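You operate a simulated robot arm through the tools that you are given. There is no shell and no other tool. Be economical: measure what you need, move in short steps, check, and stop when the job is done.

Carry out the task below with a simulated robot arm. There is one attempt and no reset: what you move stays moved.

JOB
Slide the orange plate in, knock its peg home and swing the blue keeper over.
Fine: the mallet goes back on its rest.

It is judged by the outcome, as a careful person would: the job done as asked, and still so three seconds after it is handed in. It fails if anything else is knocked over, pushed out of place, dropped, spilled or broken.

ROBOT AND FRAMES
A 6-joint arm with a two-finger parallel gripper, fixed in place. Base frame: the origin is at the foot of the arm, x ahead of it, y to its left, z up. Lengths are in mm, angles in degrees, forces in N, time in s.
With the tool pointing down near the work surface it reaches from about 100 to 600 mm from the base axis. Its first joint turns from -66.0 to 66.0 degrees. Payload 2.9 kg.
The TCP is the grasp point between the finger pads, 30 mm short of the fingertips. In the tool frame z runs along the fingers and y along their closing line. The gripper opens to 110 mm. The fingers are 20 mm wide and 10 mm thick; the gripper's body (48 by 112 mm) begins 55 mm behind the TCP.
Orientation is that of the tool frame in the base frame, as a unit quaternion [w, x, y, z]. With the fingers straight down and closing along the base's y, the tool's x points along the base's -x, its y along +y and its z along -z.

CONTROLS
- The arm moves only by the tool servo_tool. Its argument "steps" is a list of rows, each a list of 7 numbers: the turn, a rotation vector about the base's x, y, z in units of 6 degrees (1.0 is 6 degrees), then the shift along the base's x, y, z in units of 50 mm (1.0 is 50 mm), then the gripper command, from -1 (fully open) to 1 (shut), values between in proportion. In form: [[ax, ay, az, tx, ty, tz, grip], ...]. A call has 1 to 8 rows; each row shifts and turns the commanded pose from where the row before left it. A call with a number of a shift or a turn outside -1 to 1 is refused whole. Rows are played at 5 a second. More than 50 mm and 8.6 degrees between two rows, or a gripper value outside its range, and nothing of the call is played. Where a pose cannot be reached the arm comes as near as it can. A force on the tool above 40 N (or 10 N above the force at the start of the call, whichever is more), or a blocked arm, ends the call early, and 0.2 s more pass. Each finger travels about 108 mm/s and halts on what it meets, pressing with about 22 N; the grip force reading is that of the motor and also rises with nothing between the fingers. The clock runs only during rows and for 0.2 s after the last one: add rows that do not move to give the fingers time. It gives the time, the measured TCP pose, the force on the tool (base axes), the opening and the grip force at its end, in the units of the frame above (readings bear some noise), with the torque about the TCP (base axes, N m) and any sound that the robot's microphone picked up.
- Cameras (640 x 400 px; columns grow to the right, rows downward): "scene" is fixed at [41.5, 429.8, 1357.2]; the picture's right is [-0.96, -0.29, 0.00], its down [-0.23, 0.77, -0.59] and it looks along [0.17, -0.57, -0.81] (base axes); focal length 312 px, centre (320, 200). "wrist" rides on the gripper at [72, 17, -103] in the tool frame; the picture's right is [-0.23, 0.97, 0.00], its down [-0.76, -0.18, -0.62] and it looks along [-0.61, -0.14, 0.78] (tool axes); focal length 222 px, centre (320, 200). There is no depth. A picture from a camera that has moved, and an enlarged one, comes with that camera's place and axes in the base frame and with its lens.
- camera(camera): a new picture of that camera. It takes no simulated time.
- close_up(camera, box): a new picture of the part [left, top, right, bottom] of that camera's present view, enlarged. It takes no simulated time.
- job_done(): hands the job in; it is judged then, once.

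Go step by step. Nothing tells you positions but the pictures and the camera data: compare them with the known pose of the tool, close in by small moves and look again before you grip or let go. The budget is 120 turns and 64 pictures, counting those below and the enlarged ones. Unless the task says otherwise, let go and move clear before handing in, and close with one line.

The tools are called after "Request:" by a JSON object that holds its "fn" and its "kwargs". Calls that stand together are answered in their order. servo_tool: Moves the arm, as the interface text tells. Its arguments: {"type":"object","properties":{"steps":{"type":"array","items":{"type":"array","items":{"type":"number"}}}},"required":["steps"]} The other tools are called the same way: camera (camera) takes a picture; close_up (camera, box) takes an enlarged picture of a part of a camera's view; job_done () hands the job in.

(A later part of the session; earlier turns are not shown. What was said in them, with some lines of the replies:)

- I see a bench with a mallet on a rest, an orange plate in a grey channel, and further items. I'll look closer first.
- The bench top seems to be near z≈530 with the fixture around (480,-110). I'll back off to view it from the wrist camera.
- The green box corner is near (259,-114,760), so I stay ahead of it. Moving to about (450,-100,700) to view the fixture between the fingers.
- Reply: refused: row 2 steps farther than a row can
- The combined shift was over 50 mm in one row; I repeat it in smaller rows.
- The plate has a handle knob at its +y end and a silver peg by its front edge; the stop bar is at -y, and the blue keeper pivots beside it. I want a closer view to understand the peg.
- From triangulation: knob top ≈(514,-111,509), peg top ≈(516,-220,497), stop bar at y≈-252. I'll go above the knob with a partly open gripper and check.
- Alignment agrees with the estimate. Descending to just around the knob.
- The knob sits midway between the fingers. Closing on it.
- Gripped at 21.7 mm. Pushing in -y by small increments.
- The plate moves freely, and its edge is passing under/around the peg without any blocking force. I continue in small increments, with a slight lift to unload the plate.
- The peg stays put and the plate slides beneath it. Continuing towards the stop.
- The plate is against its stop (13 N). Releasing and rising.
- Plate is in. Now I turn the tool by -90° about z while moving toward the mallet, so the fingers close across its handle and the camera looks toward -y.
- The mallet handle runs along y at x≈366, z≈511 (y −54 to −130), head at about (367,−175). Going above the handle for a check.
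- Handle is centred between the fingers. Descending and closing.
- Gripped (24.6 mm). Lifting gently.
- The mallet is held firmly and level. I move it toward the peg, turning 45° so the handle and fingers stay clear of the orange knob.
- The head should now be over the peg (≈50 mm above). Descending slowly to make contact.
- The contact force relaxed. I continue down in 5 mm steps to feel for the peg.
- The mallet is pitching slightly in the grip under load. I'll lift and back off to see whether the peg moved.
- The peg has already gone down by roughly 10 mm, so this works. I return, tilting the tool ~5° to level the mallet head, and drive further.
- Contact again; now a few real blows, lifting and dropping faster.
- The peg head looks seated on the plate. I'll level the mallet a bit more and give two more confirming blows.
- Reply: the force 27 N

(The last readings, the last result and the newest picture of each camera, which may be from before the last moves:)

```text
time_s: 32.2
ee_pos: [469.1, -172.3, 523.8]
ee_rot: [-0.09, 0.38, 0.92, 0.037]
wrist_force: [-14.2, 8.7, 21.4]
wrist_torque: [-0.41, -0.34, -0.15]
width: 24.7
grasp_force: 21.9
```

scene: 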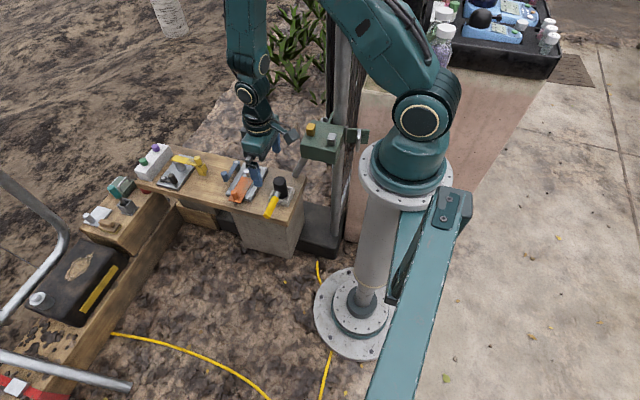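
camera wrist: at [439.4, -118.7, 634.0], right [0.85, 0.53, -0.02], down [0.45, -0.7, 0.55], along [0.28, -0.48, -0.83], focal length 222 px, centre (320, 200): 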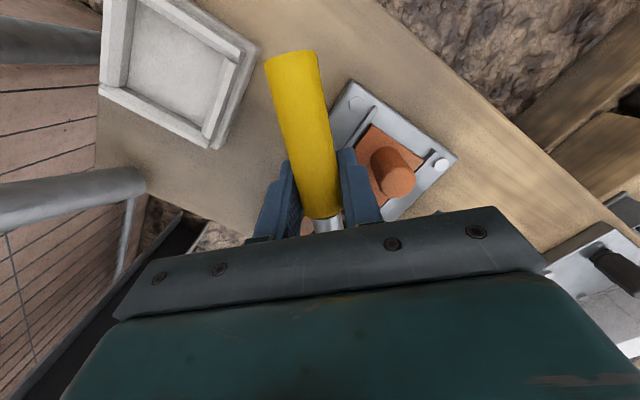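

Request:
{"fn": "servo_tool", "kwargs": {"steps": [[0, 0, 0, 0, 0, 0.5, 1], [0, 0, 0, 0, 0, 0, 1], [0, 0, 0, 0, 0, -0.5, 1], [0, 0, 0, 0, 0, 0, 1]]}}

Request:
{"fn": "servo_tool", "kwargs": {"steps": [[0, 0, 0, 0, 0, 0.5, 1], [0, 0, 0, 0, 0, 0.8, 1], [0, 0, 0, -0.5, 0.3, 0, 1], [0, 0, 0, -0.7, 0.4, 0, 1], [0, 0, 0, -0.7, 0, 0, 1], [0, 0, 0, -0.4, 0, 0, 1], [0, 0, 0, 0, 0, 0, 1]]}}

Request:
{"fn": "close_up", "kwargs": {"camera": "scene", "box": [228, 160, 292, 200]}}

Request:
{"fn": "camera", "kwargs": {"camera": "wrist"}}

```text
time_s: 33.2
ee_pos: [469.0, -172.6, 524.3]
ee_rot: [-0.09, 0.382, 0.919, 0.037]
wrist_force: [-10.1, 3.9, 11.6]
wrist_torque: [-0.17, -0.05, -0.15]
width: 24.4
grasp_force: 22.0
```

```text
time_s: 34.8
ee_pos: [355.8, -138.8, 588.8]
ee_rot: [-0.089, 0.382, 0.919, 0.036]
wrist_force: [-0.5, 0.0, -4.5]
wrist_torque: [0.15, 0.14, 0.01]
width: 24.6
grasp_force: 21.9
```

```text
10.00 times, centred on (260, 180) of scene
camera zoom: at [41.5, 429.7, 1357.2], right [-0.96, -0.29, 0.0], down [-0.23, 0.77, -0.59], along [0.17, -0.57, -0.81], focal length 3115 px, centre (920, 400)
```

zoom: 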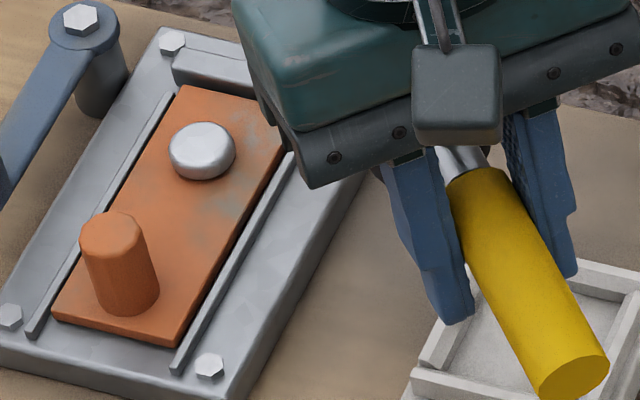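

```text
20 pictures are left
camera wrist: at [332.3, -91.4, 705.0], right [0.85, 0.53, -0.04], down [0.49, -0.74, 0.47], along [0.22, -0.42, -0.88], focal length 222 px, centre (320, 200)
```

wrist: 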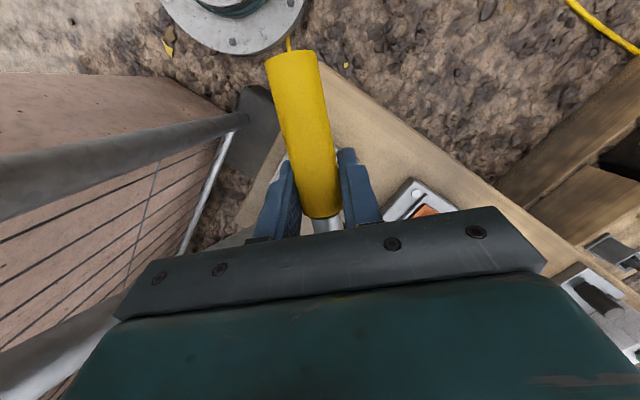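

The peg sits lower still. The mallet no longer slips in the grip, so two last blows will show whether it has bottomed.

Request:
{"fn": "servo_tool", "kwargs": {"steps": [[0, 0, 0, 0.4, 0, 0, 1], [0, 0, 0, 0.7, 0, 0, 1], [0, 0, 0, 0.7, -0.4, 0, 1], [0, 0, 0, 0.5, -0.3, 0, 1], [0, 0, 0, 0, 0, -0.5, 1], [0, 0, 0, 0, 0, -0.3, 1], [0, 0, 0, 0, 0, 0, 1]]}}

Request:
{"fn": "servo_tool", "kwargs": {"steps": [[0, 0, 0, 0, 0, -0.55, 1], [0, 0, 0, 0, 0, 0, 1]]}}

Request:
{"fn": "servo_tool", "kwargs": {"steps": [[0, 0, 0, 0, 0, 0.5, 1], [0, 0, 0, 0, 0, 0, 1], [0, 0, 0, 0, 0, -0.5, 1], [0, 0, 0, 0, 0, 0, 1]]}}

Request:
{"fn": "servo_tool", "kwargs": {"steps": [[0, 0, 0, 0, 0, 0.5, 1], [0, 0, 0, 0, 0, 0.8, 1], [0, 0, 0, -0.5, 0.3, 0, 1], [0, 0, 0, -0.7, 0.4, 0, 1], [0, 0, 0, -0.7, 0, 0, 1], [0, 0, 0, -0.4, 0, 0, 1], [0, 0, 0, 0, 0, 0, 1]]}}

Request:
{"fn": "close_up", "kwargs": {"camera": "scene", "box": [228, 160, 292, 200]}}

```text
time_s: 36.4
ee_pos: [469.8, -173.5, 547.6]
ee_rot: [-0.089, 0.381, 0.919, 0.037]
wrist_force: [-1.0, 0.0, -4.7]
wrist_torque: [0.16, 0.15, 0.01]
width: 24.3
grasp_force: 21.9
```

```text
time_s: 37.0
ee_pos: [470.0, -173.4, 523.7]
ee_rot: [-0.092, 0.381, 0.919, 0.037]
wrist_force: [-6.0, 2.6, 11.7]
wrist_torque: [-0.27, -0.15, -0.14]
width: 24.3
grasp_force: 22.6
stopped in row 2: the force on the tool passed its limit at 42 N (the readings are from after the stop); the commanded pose is now the measured one
```

```text
time_s: 38.0
ee_pos: [469.8, -174.3, 522.4]
ee_rot: [-0.093, 0.382, 0.919, 0.037]
wrist_force: [-12.7, 5.3, 17.2]
wrist_torque: [-0.35, -0.2, -0.18]
width: 24.5
grasp_force: 22.0
```

```text
time_s: 39.6
ee_pos: [355.0, -140.5, 588.3]
ee_rot: [-0.091, 0.382, 0.919, 0.037]
wrist_force: [-0.2, 0.3, -4.2]
wrist_torque: [0.15, 0.17, -0.01]
width: 24.5
grasp_force: 22.3
```

```text
10.00 times, centred on (260, 180) of scene
camera zoom: at [41.5, 429.7, 1357.2], right [-0.96, -0.29, 0.0], down [-0.23, 0.77, -0.59], along [0.17, -0.57, -0.81], focal length 3115 px, centre (920, 400)
```

zoom: 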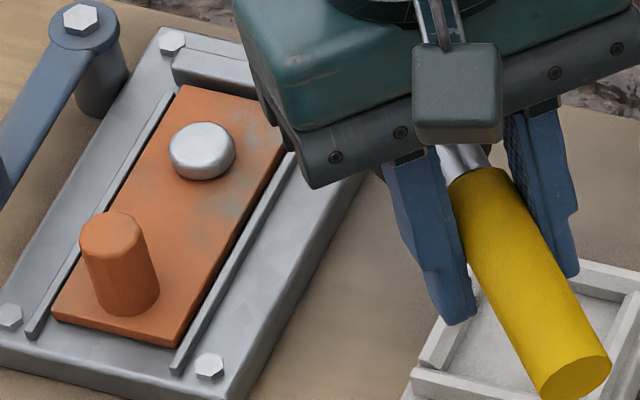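

Unchanged after a 42 N blow: the peg is home. Now turning the mallet back and carrying it above its rest.

Request:
{"fn": "servo_tool", "kwargs": {"steps": [[0, 0, -0.9375, 0.1, 0.14, 0, 1], [0, 0, -0.9375, 0.1, 0.14, 0, 1], [0, 0, -0.9375, 0.02, 0.07, 0, 1], [0, 0, -0.9375, 0, 0.07, 0, 1], [0, 0, -0.9375, 0, 0.07, 0, 1], [0, 0, -0.9375, 0, 0.07, 0, 1], [0, 0, -0.9375, 0, 0, 0, 1], [0, 0, -0.9375, 0, 0, 0, 1]]}}

Request:
{"fn": "close_up", "kwargs": {"camera": "scene", "box": [228, 145, 324, 205]}}

Request:
{"fn": "camera", "kwargs": {"camera": "wrist"}}

```text
time_s: 41.5
ee_pos: [365.3, -111.6, 586.2]
ee_rot: [-0.07, 0.705, 0.702, 0.07]
wrist_force: [-0.2, 0.1, -4.4]
wrist_torque: [0.23, 0.01, -0.03]
width: 24.3
grasp_force: 22.1
```

```text
6.67 times, centred on (276, 175) of scene
camera zoom: at [41.5, 429.7, 1357.2], right [-0.96, -0.29, 0.0], down [-0.23, 0.77, -0.59], along [0.17, -0.57, -0.81], focal length 2077 px, centre (613, 367)
```

zoom: 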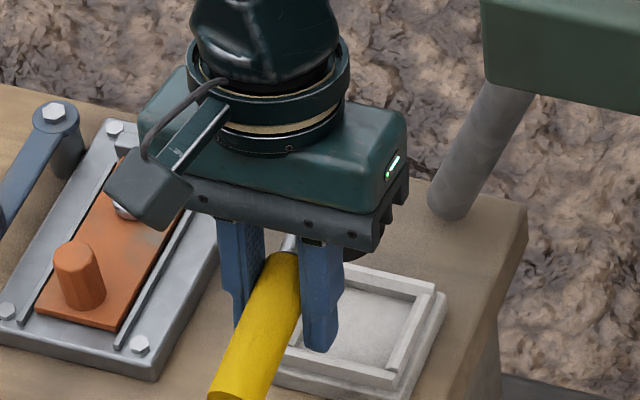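

```text
17 pictures are left
camera wrist: at [384.3, -61.2, 703.7], right [0.97, -0.23, -0.05], down [-0.18, -0.87, 0.46], along [-0.14, -0.44, -0.89], focal length 222 px, centre (320, 200)
```

wrist: 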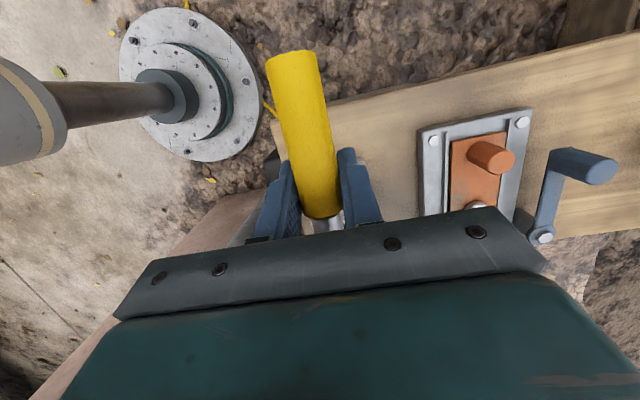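

Request:
{"fn": "close_up", "kwargs": {"camera": "scene", "box": [245, 170, 325, 220]}}

```text
8.00 times, centred on (285, 195) of scene
camera zoom: at [41.5, 429.7, 1357.2], right [-0.96, -0.29, 0.0], down [-0.23, 0.77, -0.59], along [0.17, -0.57, -0.81], focal length 2492 px, centre (600, 240)
```

zoom: 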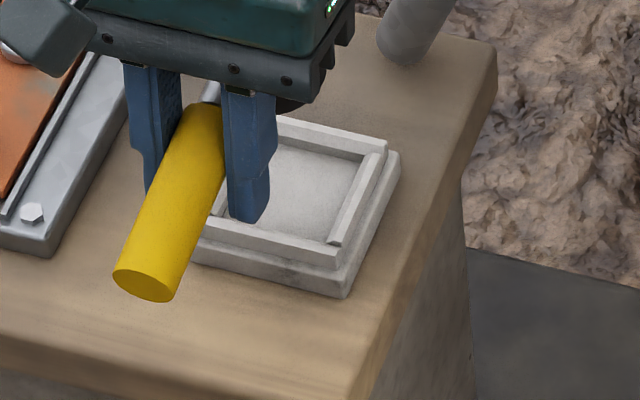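

Comparing the tail of the handle with its rest position, the mallet has slid ~6 mm in the grip and is about level. I correct y by −6 mm and lower slowly.

Request:
{"fn": "servo_tool", "kwargs": {"steps": [[0, 0, 0, 0.01, -0.115, 0, 1], [0, 0, 0, 0, 0, -0.5, 1], [0, 0, 0, 0, 0, -0.3, 1], [0, 0, 0, 0, 0, -0.2, 1], [0, 0, 0, 0, 0, 0, 1]]}}

Request:
{"fn": "close_up", "kwargs": {"camera": "scene", "box": [245, 170, 325, 220]}}

```text
time_s: 42.6
ee_pos: [366.6, -115.8, 537.7]
ee_rot: [-0.07, 0.704, 0.704, 0.069]
wrist_force: [-0.3, 0.1, -3.6]
wrist_torque: [0.22, -0.01, -0.01]
width: 24.3
grasp_force: 21.9
```

```text
8.00 times, centred on (285, 195) of scene
camera zoom: at [41.5, 429.7, 1357.2], right [-0.96, -0.29, 0.0], down [-0.23, 0.77, -0.59], along [0.17, -0.57, -0.81], focal length 2492 px, centre (600, 240)
```

zoom: 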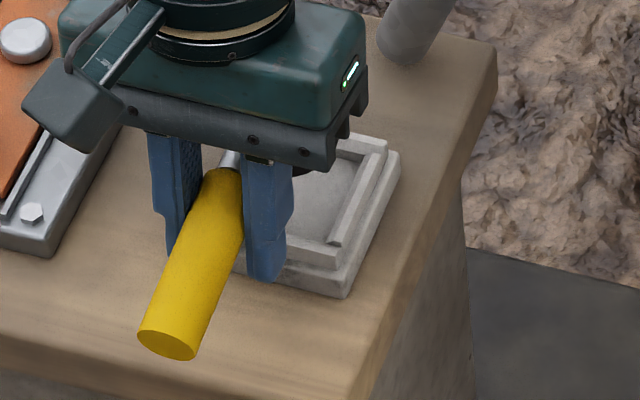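

Request:
{"fn": "servo_tool", "kwargs": {"steps": [[0, 0, 0, 0, 0, -0.1, 1], [0, 0, 0, 0, 0, -0.1, 1], [0, 0, 0, 0, 0, 0, 1]]}}

Request:
{"fn": "servo_tool", "kwargs": {"steps": [[0, 0, 0, 0, 0, -0.08, 1], [0, 0, 0, 0, 0, 0, 1]]}}

```text
time_s: 43.5
ee_pos: [366.0, -115.8, 527.4]
ee_rot: [-0.071, 0.703, 0.704, 0.069]
wrist_force: [-0.6, 0.6, -4.6]
wrist_torque: [0.21, -0.02, 0.01]
width: 24.2
grasp_force: 22.3
```

```text
time_s: 44.0
ee_pos: [366.3, -116.7, 523.4]
ee_rot: [-0.07, 0.703, 0.704, 0.068]
wrist_force: [-0.1, 0.3, -4.3]
wrist_torque: [0.26, 0.01, -0.04]
width: 24.6
grasp_force: 21.4
```

Request:
{"fn": "servo_tool", "kwargs": {"steps": [[0, 0, 0, 0, 0, -0.05, 1], [0, 0, 0, 0, 0, 0, 1]]}}

Request:
{"fn": "servo_tool", "kwargs": {"steps": [[0, 0, 0, 0, 0, -0.04, 1], [0, 0, 0, 0, 0, 0, 1]]}}

```text
time_s: 44.6
ee_pos: [367.0, -117.9, 521.4]
ee_rot: [-0.07, 0.704, 0.703, 0.069]
wrist_force: [-0.4, 0.6, -3.6]
wrist_torque: [0.25, 0.01, -0.03]
width: 24.4
grasp_force: 21.8
```

```text
time_s: 45.2
ee_pos: [366.4, -117.5, 519.1]
ee_rot: [-0.07, 0.703, 0.704, 0.07]
wrist_force: [-0.7, 1.5, -4.6]
wrist_torque: [0.2, -0.01, 0.02]
width: 24.8
grasp_force: 22.4
```

Request:
{"fn": "servo_tool", "kwargs": {"steps": [[0, 0, 0, 0, 0, -0.04, 1], [0, 0, 0, 0, 0, 0, 1]]}}

Request:
{"fn": "servo_tool", "kwargs": {"steps": [[0, 0, 0, 0, 0, -0.04, 1], [0, 0, 0, 0, 0, 0, 1]]}}

Request:
{"fn": "close_up", "kwargs": {"camera": "scene", "box": [245, 170, 325, 220]}}

```text
time_s: 45.9
ee_pos: [366.8, -118.0, 517.6]
ee_rot: [-0.071, 0.704, 0.704, 0.069]
wrist_force: [0.0, 1.0, -4.4]
wrist_torque: [0.23, 0.0, 0.03]
width: 24.5
grasp_force: 21.7
```

```text
time_s: 46.5
ee_pos: [365.2, -116.7, 514.4]
ee_rot: [-0.069, 0.704, 0.704, 0.069]
wrist_force: [0.6, -0.2, -3.9]
wrist_torque: [0.25, 0.02, 0.0]
width: 24.4
grasp_force: 21.9
```

```text
8.00 times, centred on (285, 195) of scene
camera zoom: at [41.5, 429.7, 1357.2], right [-0.96, -0.29, 0.0], down [-0.23, 0.77, -0.59], along [0.17, -0.57, -0.81], focal length 2492 px, centre (600, 240)
```

zoom: 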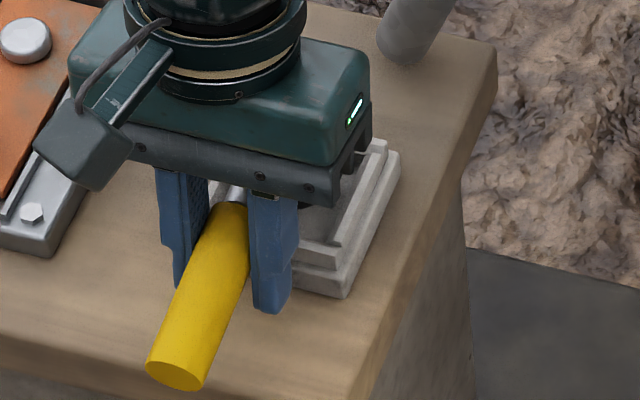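

No floor contact although the tail is already slightly below its rest height, so the head is still pitched up a few degrees. I raise 6 mm and tilt 5° more to level it.

Request:
{"fn": "servo_tool", "kwargs": {"steps": [[0, 0, 0, 0, 0, 0.12, 1], [0.85, 0, 0, 0, 0, 0, 1], [0, 0, 0, 0, 0, 0, 1]]}}

Request:
{"fn": "servo_tool", "kwargs": {"steps": [[0, 0, 0, 0, 0, -0.04, 1], [0, 0, 0, 0, 0, 0, 1]]}}

```text
time_s: 47.2
ee_pos: [367.6, -117.5, 521.5]
ee_rot: [-0.103, 0.699, 0.7, 0.1]
wrist_force: [0.6, 0.1, -4.5]
wrist_torque: [0.22, 0.0, -0.01]
width: 24.2
grasp_force: 22.1
```

```text
time_s: 47.9
ee_pos: [367.9, -116.2, 519.0]
ee_rot: [-0.102, 0.7, 0.7, 0.1]
wrist_force: [-0.7, 0.7, -4.8]
wrist_torque: [0.24, 0.0, 0.01]
width: 24.4
grasp_force: 21.8
```

Request:
{"fn": "servo_tool", "kwargs": {"steps": [[0, 0, 0, -0.02, 0, -0.04, 1], [0, 0, 0, 0, 0, 0, 1]]}}

Request:
{"fn": "servo_tool", "kwargs": {"steps": [[0, 0, 0, 0, 0, -0.04, 1], [0, 0, 0, 0, 0, 0, 1]]}}

Request:
{"fn": "close_up", "kwargs": {"camera": "scene", "box": [245, 170, 325, 220]}}

```text
time_s: 48.5
ee_pos: [365.7, -118.2, 516.7]
ee_rot: [-0.101, 0.699, 0.7, 0.1]
wrist_force: [0.2, -0.4, -4.2]
wrist_torque: [0.22, 0.02, -0.02]
width: 24.5
grasp_force: 21.5
```

```text
time_s: 49.0
ee_pos: [365.4, -116.1, 515.2]
ee_rot: [-0.101, 0.7, 0.7, 0.1]
wrist_force: [-0.6, 0.9, -2.9]
wrist_torque: [0.18, 0.0, 0.01]
width: 24.3
grasp_force: 22.1
```

```text
8.00 times, centred on (285, 195) of scene
camera zoom: at [41.5, 429.7, 1357.2], right [-0.96, -0.29, 0.0], down [-0.23, 0.77, -0.59], along [0.17, -0.57, -0.81], focal length 2492 px, centre (600, 240)
```

zoom: 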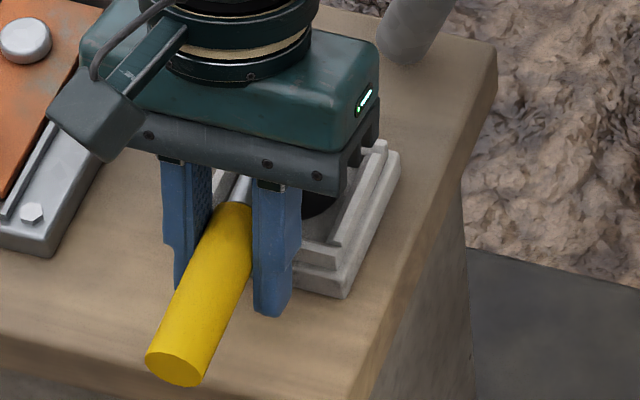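

Contact is beginning and the tail sits almost exactly where it was at rest. A touch lower to confirm.

Request:
{"fn": "servo_tool", "kwargs": {"steps": [[0, 0, 0, 0, 0, -0.04, 1], [0, 0, 0, 0, 0, 0, 1]]}}

Request:
{"fn": "servo_tool", "kwargs": {"steps": [[0, 0, 0, 0, 0, -0.04, 1], [0, 0, 0, 0, 0, 0, 1]]}}

```text
time_s: 49.6
ee_pos: [365.4, -117.0, 513.0]
ee_rot: [-0.102, 0.7, 0.7, 0.1]
wrist_force: [0.1, -0.1, -4.1]
wrist_torque: [0.21, -0.03, 0.02]
width: 24.4
grasp_force: 21.9
```

```text
time_s: 50.2
ee_pos: [365.8, -117.7, 510.5]
ee_rot: [-0.103, 0.7, 0.7, 0.1]
wrist_force: [-4.3, 3.4, 15.0]
wrist_torque: [-0.58, -0.11, -0.18]
width: 24.7
grasp_force: 22.3
```

Contact came ~8 mm lower than the original grasp, so a ~6° head-up pitch remains. I raise, tilt 6° more and lower again.

Request:
{"fn": "servo_tool", "kwargs": {"steps": [[0, 0, 0, 0, 0, 0.24, 1], [1, 0, 0, 0, 0, 0, 1], [0, 0, 0, 0, 0, 0, 1]]}}

Request:
{"fn": "servo_tool", "kwargs": {"steps": [[0, 0, 0, 0, 0, -0.06, 1], [0, 0, 0, 0, 0, 0, 1]]}}

Request:
{"fn": "close_up", "kwargs": {"camera": "scene", "box": [245, 170, 325, 220]}}

```text
time_s: 51.0
ee_pos: [366.6, -117.4, 522.6]
ee_rot: [-0.139, 0.693, 0.694, 0.137]
wrist_force: [-1.2, 0.5, -3.7]
wrist_torque: [0.21, -0.02, 0.02]
width: 24.5
grasp_force: 22.0
```

```text
time_s: 51.6
ee_pos: [365.8, -116.4, 519.5]
ee_rot: [-0.138, 0.693, 0.694, 0.137]
wrist_force: [0.8, -0.2, -5.0]
wrist_torque: [0.19, 0.0, 0.0]
width: 24.5
grasp_force: 22.2
```

```text
8.00 times, centred on (285, 195) of scene
camera zoom: at [41.5, 429.7, 1357.2], right [-0.96, -0.29, 0.0], down [-0.23, 0.77, -0.59], along [0.17, -0.57, -0.81], focal length 2492 px, centre (600, 240)
```

zoom: 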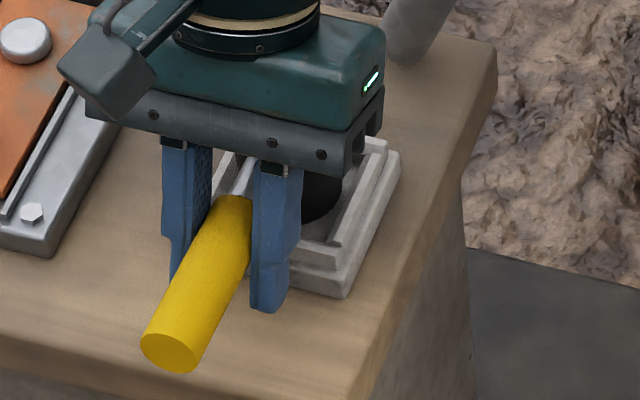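

The handle is now nearly level and the head's edge lines up with its original place. Lowering on.

Request:
{"fn": "servo_tool", "kwargs": {"steps": [[0, 0, 0, -0.02, 0, -0.05, 1], [0, 0, 0, 0, 0, 0, 1]]}}

Request:
{"fn": "servo_tool", "kwargs": {"steps": [[0, 0, 0, 0, 0, -0.04, 1], [0, 0, 0, 0, 0, 0, 1]]}}

```text
time_s: 52.2
ee_pos: [365.8, -116.7, 518.7]
ee_rot: [-0.139, 0.693, 0.694, 0.137]
wrist_force: [-1.2, 4.6, 9.9]
wrist_torque: [-0.67, -0.13, -0.1]
width: 24.6
grasp_force: 22.2
```

```text
time_s: 52.9
ee_pos: [364.5, -116.1, 516.2]
ee_rot: [-0.14, 0.693, 0.693, 0.138]
wrist_force: [-5.4, 10.7, 22.6]
wrist_torque: [-1.34, -0.1, -0.3]
width: 24.4
grasp_force: 22.0
```

Firm contact. Relieving 2 mm and looking before I let go.

Request:
{"fn": "servo_tool", "kwargs": {"steps": [[0, 0, 0, 0, 0, 0.05, 1], [0, 0, 0, 0, 0, 0, 1]]}}

Request:
{"fn": "close_up", "kwargs": {"camera": "scene", "box": [245, 170, 325, 220]}}

```text
time_s: 53.5
ee_pos: [363.6, -117.1, 516.8]
ee_rot: [-0.137, 0.695, 0.693, 0.137]
wrist_force: [-0.2, 0.0, -4.0]
wrist_torque: [0.22, 0.01, -0.02]
width: 24.3
grasp_force: 21.8
```

```text
8.00 times, centred on (285, 195) of scene
camera zoom: at [41.5, 429.7, 1357.2], right [-0.96, -0.29, 0.0], down [-0.23, 0.77, -0.59], along [0.17, -0.57, -0.81], focal length 2492 px, centre (600, 240)
```

zoom: 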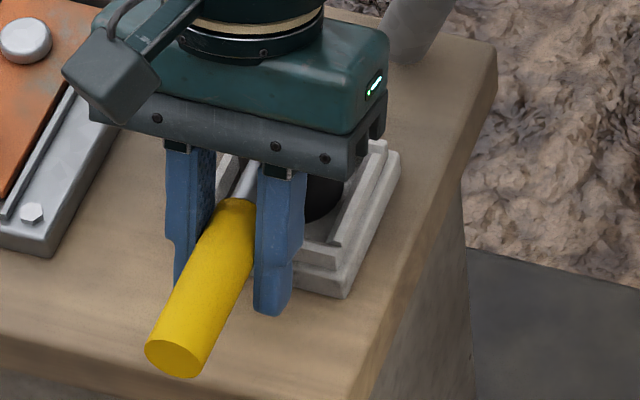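

Tail and head match the original picture closely. Lowering 1 mm and releasing.

Request:
{"fn": "servo_tool", "kwargs": {"steps": [[0, 0, 0, 0, 0, -0.02, 1], [0, 0, 0, 0, 0, 0, 0.4], [0, 0, 0, 0, 0, 0, 0.2], [0, 0, 0, 0, 0, 0, 0.1], [0, 0, 0, 0, 0, 0, 0.1]]}}

Request:
{"fn": "close_up", "kwargs": {"camera": "scene", "box": [245, 170, 325, 220]}}

```text
time_s: 54.6
ee_pos: [364.9, -116.0, 516.2]
ee_rot: [-0.138, 0.694, 0.694, 0.136]
wrist_force: [0.6, -0.2, -0.2]
wrist_torque: [0.04, -0.03, 0.0]
width: 49.6
grasp_force: 0.1
```

```text
8.00 times, centred on (285, 195) of scene
camera zoom: at [41.5, 429.8, 1357.2], right [-0.96, -0.29, 0.0], down [-0.23, 0.77, -0.59], along [0.17, -0.57, -0.81], focal length 2492 px, centre (600, 240)
```

zoom: 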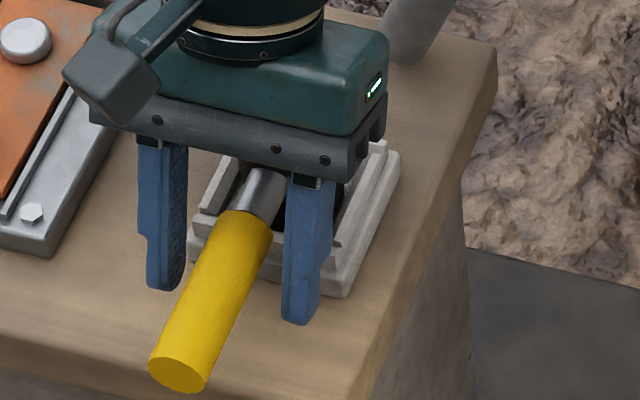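

Released; it settled. Rising straight up and removing the tilt, then looking.

Request:
{"fn": "servo_tool", "kwargs": {"steps": [[0, 0, 0, 0, 0, 0.3, 0.1], [0, 0, 0, 0, 0, 0.8, 0.1], [0, 0, 0, 0, 0, 0.8, 0.1], [-1, 0, 0, 0.2, 0.3, 0.3, 0.1], [-1, 0, 0, 0.4, 0.4, 0, 0.1], [-1, 0, 0, 0.6, 0.3, 0, 0.1], [-0.75, 0, 0, 0.6, 0, 0, 0.1], [0, 0, 0, 0, 0, 0, 0.1]]}}

Request:
{"fn": "camera", "kwargs": {"camera": "wrist"}}

Request:
{"fn": "close_up", "kwargs": {"camera": "scene", "box": [205, 145, 305, 225]}}

```text
time_s: 56.5
ee_pos: [455.2, -67.0, 628.4]
ee_rot: [0.0, 0.708, 0.706, -0.003]
wrist_force: [-0.4, -0.9, 0.3]
wrist_torque: [0.0, 0.01, -0.01]
width: 49.5
grasp_force: 0.0
```

```text
9 pictures are left
camera wrist: at [473.3, 5.2, 731.3], right [0.97, -0.23, 0.0], down [-0.18, -0.76, 0.63], along [-0.14, -0.61, -0.78], focal length 222 px, centre (320, 200)
```

wrist: 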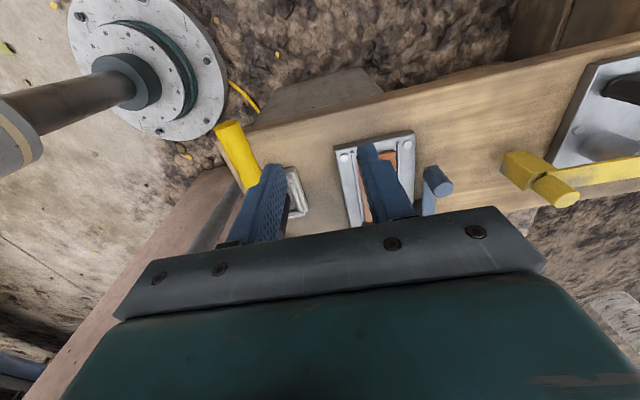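

```text
5.00 times, centred on (255, 185) of scene
camera zoom: at [41.5, 429.8, 1357.2], right [-0.96, -0.29, 0.0], down [-0.23, 0.77, -0.59], along [0.17, -0.57, -0.81], focal length 1558 px, centre (645, 275)
```

zoom: 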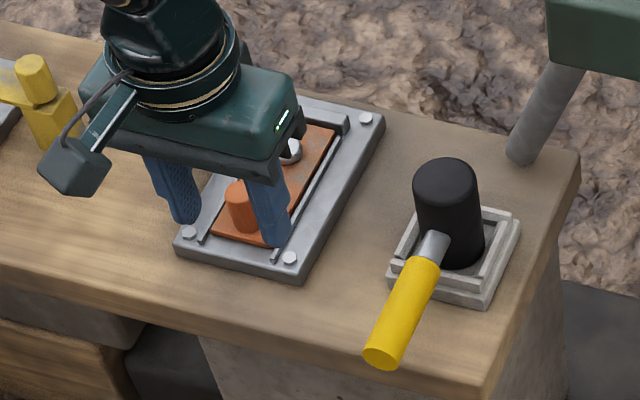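

The mallet is properly back in its rest. Next the keeper: its post is at about (568,−160), top z≈525, pivot near (567,−243). Moving above the post.

Request:
{"fn": "servo_tool", "kwargs": {"steps": [[0, 0, 0, 0.9, 0, 0, 0.1], [0, 0, 0, 0.8, -0.5, 0, 0.1], [0, 0, 0, 0.55, -0.7, 0, 0.1], [0, 0, 0, 0, -0.65, -0.4, 0.1], [0, 0, 0, 0, 0, -0.3, 0.1], [0, 0, 0, 0, 0, 0, 0.1]]}}

Request:
{"fn": "camera", "kwargs": {"camera": "wrist"}}

Request:
{"fn": "close_up", "kwargs": {"camera": "scene", "box": [205, 145, 285, 205]}}

```text
time_s: 57.9
ee_pos: [567.1, -159.3, 590.6]
ee_rot: [0.0, 0.707, 0.707, -0.002]
wrist_force: [-0.1, -1.0, -0.7]
wrist_torque: [0.03, -0.03, 0.02]
width: 49.2
grasp_force: 0.1
```

```text
7 pictures are left
camera wrist: at [585.8, -87.8, 694.7], right [0.97, -0.23, 0.0], down [-0.18, -0.76, 0.62], along [-0.14, -0.61, -0.78], focal length 222 px, centre (320, 200)
```

wrist: 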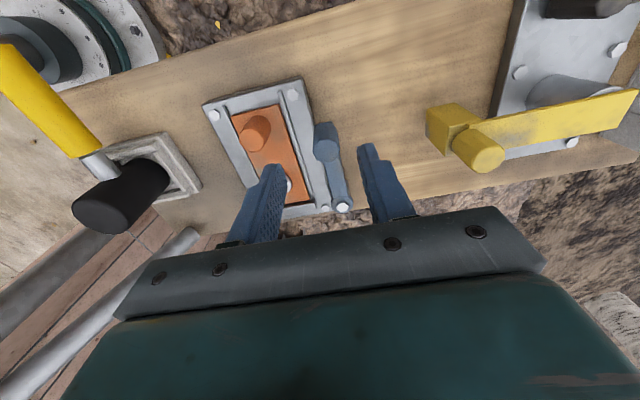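

```text
6.67 times, centred on (245, 175) of scene
camera zoom: at [41.5, 429.7, 1357.2], right [-0.96, -0.29, 0.0], down [-0.23, 0.77, -0.59], along [0.17, -0.57, -0.81], focal length 2077 px, centre (820, 367)
```

zoom: 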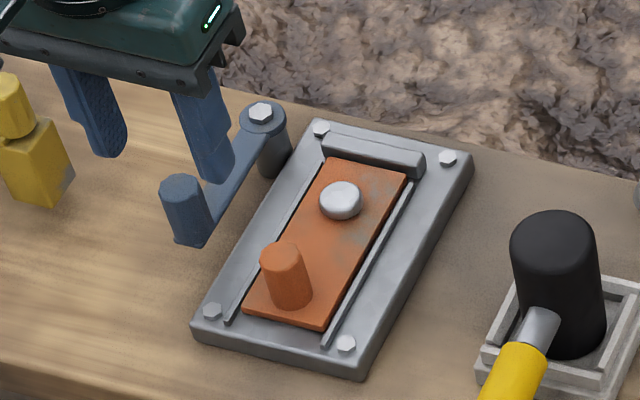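

Post top ≈(574,−167,531), pivot ≈(574,−248), radius ≈82. Centering and descending so the tips reach z≈514, above the orange knob.

Request:
{"fn": "servo_tool", "kwargs": {"steps": [[0, 0, 0, 0.13, -0.16, 0, 0.1], [0, 0, 0, 0, 0, -0.4, 0.1], [0, 0, 0, 0, 0, -0.5, 0.1], [0, 0, 0, 0, 0, 0, 0.1]]}}

Request:
{"fn": "close_up", "kwargs": {"camera": "scene", "box": [205, 145, 285, 205]}}

```text
time_s: 58.9
ee_pos: [573.3, -166.9, 547.5]
ee_rot: [-0.001, 0.707, 0.707, -0.001]
wrist_force: [0.7, 0.0, -1.0]
wrist_torque: [0.04, -0.01, -0.03]
width: 49.8
grasp_force: 0.0
```

```text
6.67 times, centred on (245, 175) of scene
camera zoom: at [41.5, 429.8, 1357.2], right [-0.96, -0.29, 0.0], down [-0.23, 0.77, -0.59], along [0.17, -0.57, -0.81], focal length 2077 px, centre (820, 367)
```

zoom: 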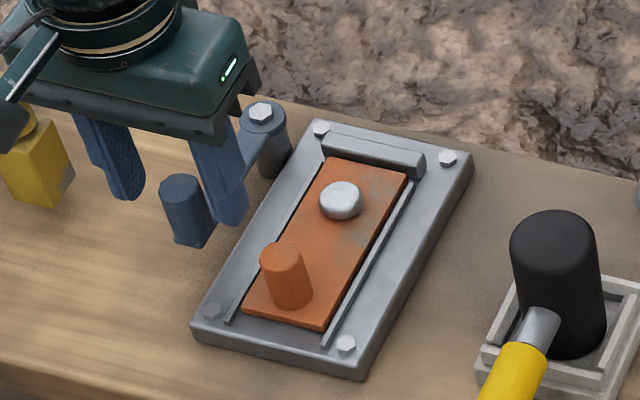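

Fingers straddle the post. Closing on it.

Request:
{"fn": "servo_tool", "kwargs": {"steps": [[0, 0, 0, 0, 0, -0.05, 0.4], [0, 0, 0, 0, 0, 0, 0.7], [0, 0, 0, 0, 0, 0, 0.7], [0, 0, 0, 0, 0, 0, 0.7]]}}

```text
time_s: 59.9
ee_pos: [571.6, -166.9, 543.7]
ee_rot: [-0.002, 0.708, 0.706, -0.003]
wrist_force: [-16.5, 0.6, 2.7]
wrist_torque: [0.22, 0.12, -0.12]
width: 20.5
grasp_force: 44.9
```

Gripped (20.5 mm). Swinging along the arc, turning the tool with it; first 24°.

Request:
{"fn": "servo_tool", "kwargs": {"steps": [[0, 0, 1, -0.19, -0.009, 0, 0.7], [0, 0, 1, -0.167, -0.027, 0, 0.7], [0, 0, 1, -0.164, -0.044, 0, 0.7], [0, 0, 1, -0.158, -0.061, 0, 0.7], [0, 0, 0, 0, 0, 0, 0.7]]}}

```text
time_s: 61.0
ee_pos: [538.0, -175.1, 543.4]
ee_rot: [0.0, 0.544, 0.839, -0.001]
wrist_force: [0.6, 2.6, -25.7]
wrist_torque: [-0.53, -0.43, 0.09]
width: 20.2
grasp_force: 44.6
```

It moves. A downward pull suggests I'm slightly high; I relieve 1.5 mm and continue.

Request:
{"fn": "servo_tool", "kwargs": {"steps": [[0, 0, 0, 0, 0, -0.03, 0.7], [0, 0, 1, -0.151, -0.077, 0, 0.7], [0, 0, 1, -0.142, -0.092, 0, 0.7], [0, 0, 0, 0, 0, 0, 0.7]]}}

```text
time_s: 62.0
ee_pos: [523.5, -182.1, 543.3]
ee_rot: [-0.001, 0.453, 0.892, -0.002]
wrist_force: [-8.1, 7.5, -7.3]
wrist_torque: [0.55, 0.37, -0.2]
width: 20.3
grasp_force: 44.8
```

Request:
{"fn": "servo_tool", "kwargs": {"steps": [[0, 0, 1, -0.14, -0.097, 0, 0.7], [0, 0, 1, -0.128, -0.112, 0, 0.7], [0, 0, 1, -0.106, -0.132, 0, 0.7], [0, 0, 0, 0, 0, 0, 0.7]]}}

Request:
{"fn": "close_up", "kwargs": {"camera": "scene", "box": [205, 145, 285, 205]}}

```text
time_s: 63.0
ee_pos: [506.4, -199.6, 543.1]
ee_rot: [0.0, 0.308, 0.952, 0.0]
wrist_force: [-11.2, 9.3, 1.7]
wrist_torque: [0.32, 0.25, 0.01]
width: 20.2
grasp_force: 44.8
```

```text
6.67 times, centred on (245, 175) of scene
camera zoom: at [41.3, 429.9, 1357.1], right [-0.96, -0.29, 0.0], down [-0.23, 0.77, -0.59], along [0.17, -0.57, -0.81], focal length 2077 px, centre (820, 367)
```

zoom: 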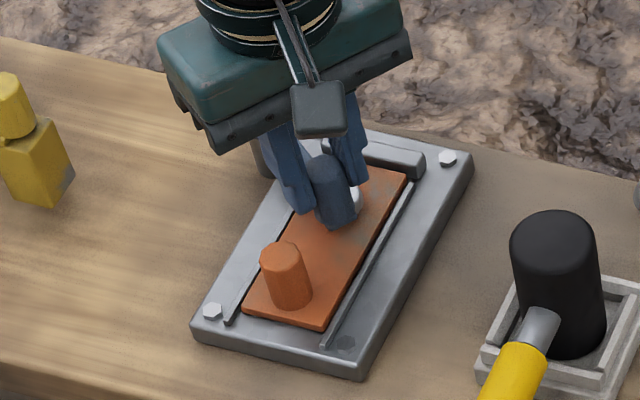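

Swinging well, clear of the knob. Continuing across the peg.

Request:
{"fn": "servo_tool", "kwargs": {"steps": [[0, 0, 1, -0.1, -0.135, 0, 0.7], [0, 0, 1, -0.085, -0.147, 0, 0.7], [0, 0, 0, 0, 0, 0, 0.7]]}}

Request:
{"fn": "servo_tool", "kwargs": {"steps": [[0, 0, 1, -0.06, -0.159, 0, 0.7], [0, 0, 0, 0, 0, 0, 0.7]]}}

```text
time_s: 63.9
ee_pos: [501.1, -210.7, 543.3]
ee_rot: [0.003, 0.202, 0.979, 0.002]
wrist_force: [8.8, 29.4, -7.7]
wrist_torque: [0.04, 0.09, -0.23]
width: 20.5
grasp_force: 45.0
```

```text
time_s: 64.2
ee_pos: [500.1, -209.6, 543.7]
ee_rot: [0.005, 0.176, 0.984, 0.005]
wrist_force: [5.0, 6.9, -4.0]
wrist_torque: [-0.51, 0.13, -0.17]
width: 20.9
grasp_force: 45.1
stopped in row 1: the force on the tool passed its limit at 47 N (the readings are from after the stop); the commanded pose is now the measured one
```

It stopped firmly at ≈63°, which is exactly over the peg head – the keeper's end stop. Releasing and rising.

Request:
{"fn": "servo_tool", "kwargs": {"steps": [[0, 0, 0, 0, 0, 0, 0.4], [0, 0, 0, 0, 0, 0, 0.2], [0, 0, 0, 0, 0, 0, 0.2], [0, 0, 0, 0, 0, 0.6, 0.2], [0, 0, 0, 0, 0, 0.8, 0.2], [0, 0, 0, -0.2, 0.8, 0.4, 0.2], [0, 0, 0, -0.5, 0.8, 0.2, 0.2], [0, 0, 0, -0.5, 0.8, 0.2, 0.2]]}}

Request:
{"fn": "close_up", "kwargs": {"camera": "scene", "box": [215, 150, 305, 215]}}

```text
time_s: 66.0
ee_pos: [440.2, -91.7, 653.3]
ee_rot: [0.004, 0.178, 0.984, 0.005]
wrist_force: [-0.4, -0.2, 0.5]
wrist_torque: [0.01, 0.0, -0.01]
width: 43.9
grasp_force: 0.0
```

```text
6.15 times, centred on (260, 182) of scene
camera zoom: at [41.5, 429.7, 1357.2], right [-0.96, -0.29, 0.0], down [-0.23, 0.77, -0.59], along [0.17, -0.57, -0.81], focal length 1917 px, centre (689, 308)
```

zoom: 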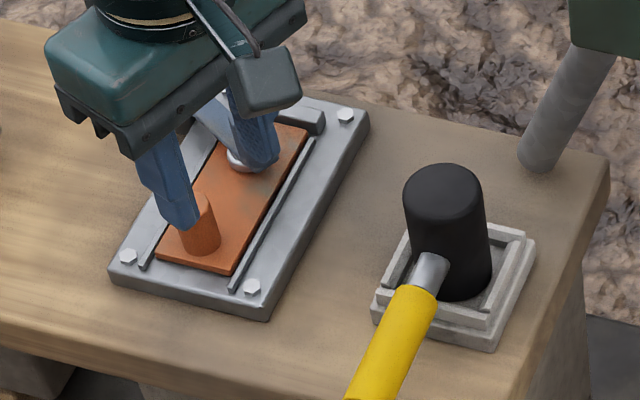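

Gripper still hides the keeper; moving it clear to the −x/+y side and up for a final look.

Request:
{"fn": "servo_tool", "kwargs": {"steps": [[0, 0, 0, 0, 0.7, 0.6, 0.2], [0, 0, 0, 0, 0.7, 0.6, 0.2], [0, 0, 0, -0.5, 0.7, 0.3, 0.2], [0, 0, 0, -0.5, 0.7, 0.3, 0.2], [0, 0, 0, -0.3, 0.7, 0.3, 0.2], [0, 0, 0, 0, 0, 0, 0.2]]}}

Request:
{"fn": "close_up", "kwargs": {"camera": "scene", "box": [215, 150, 305, 215]}}

```text
time_s: 67.4
ee_pos: [374.5, 84.2, 757.6]
ee_rot: [0.004, 0.177, 0.984, 0.006]
wrist_force: [-1.4, -0.5, -0.4]
wrist_torque: [0.01, -0.01, 0.0]
width: 43.8
grasp_force: 0.2
```

```text
6.15 times, centred on (260, 182) of scene
camera zoom: at [41.5, 429.8, 1357.2], right [-0.96, -0.29, 0.0], down [-0.23, 0.77, -0.59], along [0.17, -0.57, -0.81], focal length 1917 px, centre (689, 308)
```

zoom: 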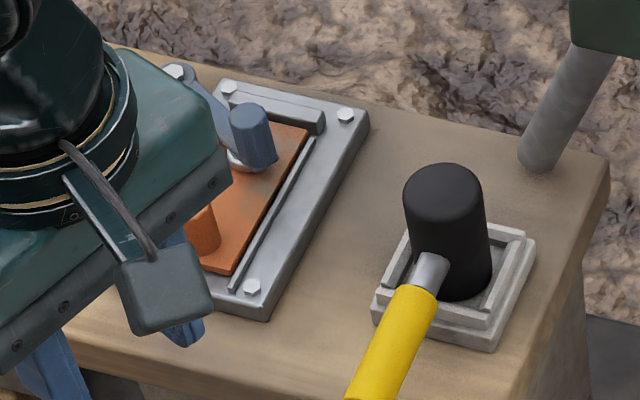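

The final picture shows the plate against its stop, the peg down with the keeper across it, the mallet on its rest, and the arm clear. Handing in.

Request:
{"fn": "job_done", "kwargs": {}}

```text
The job is handed in.
```

The orange plate is in against its stop, its peg is knocked home, the blue keeper is swung over the peg to a firm stop, and the mallet is back on its rest.
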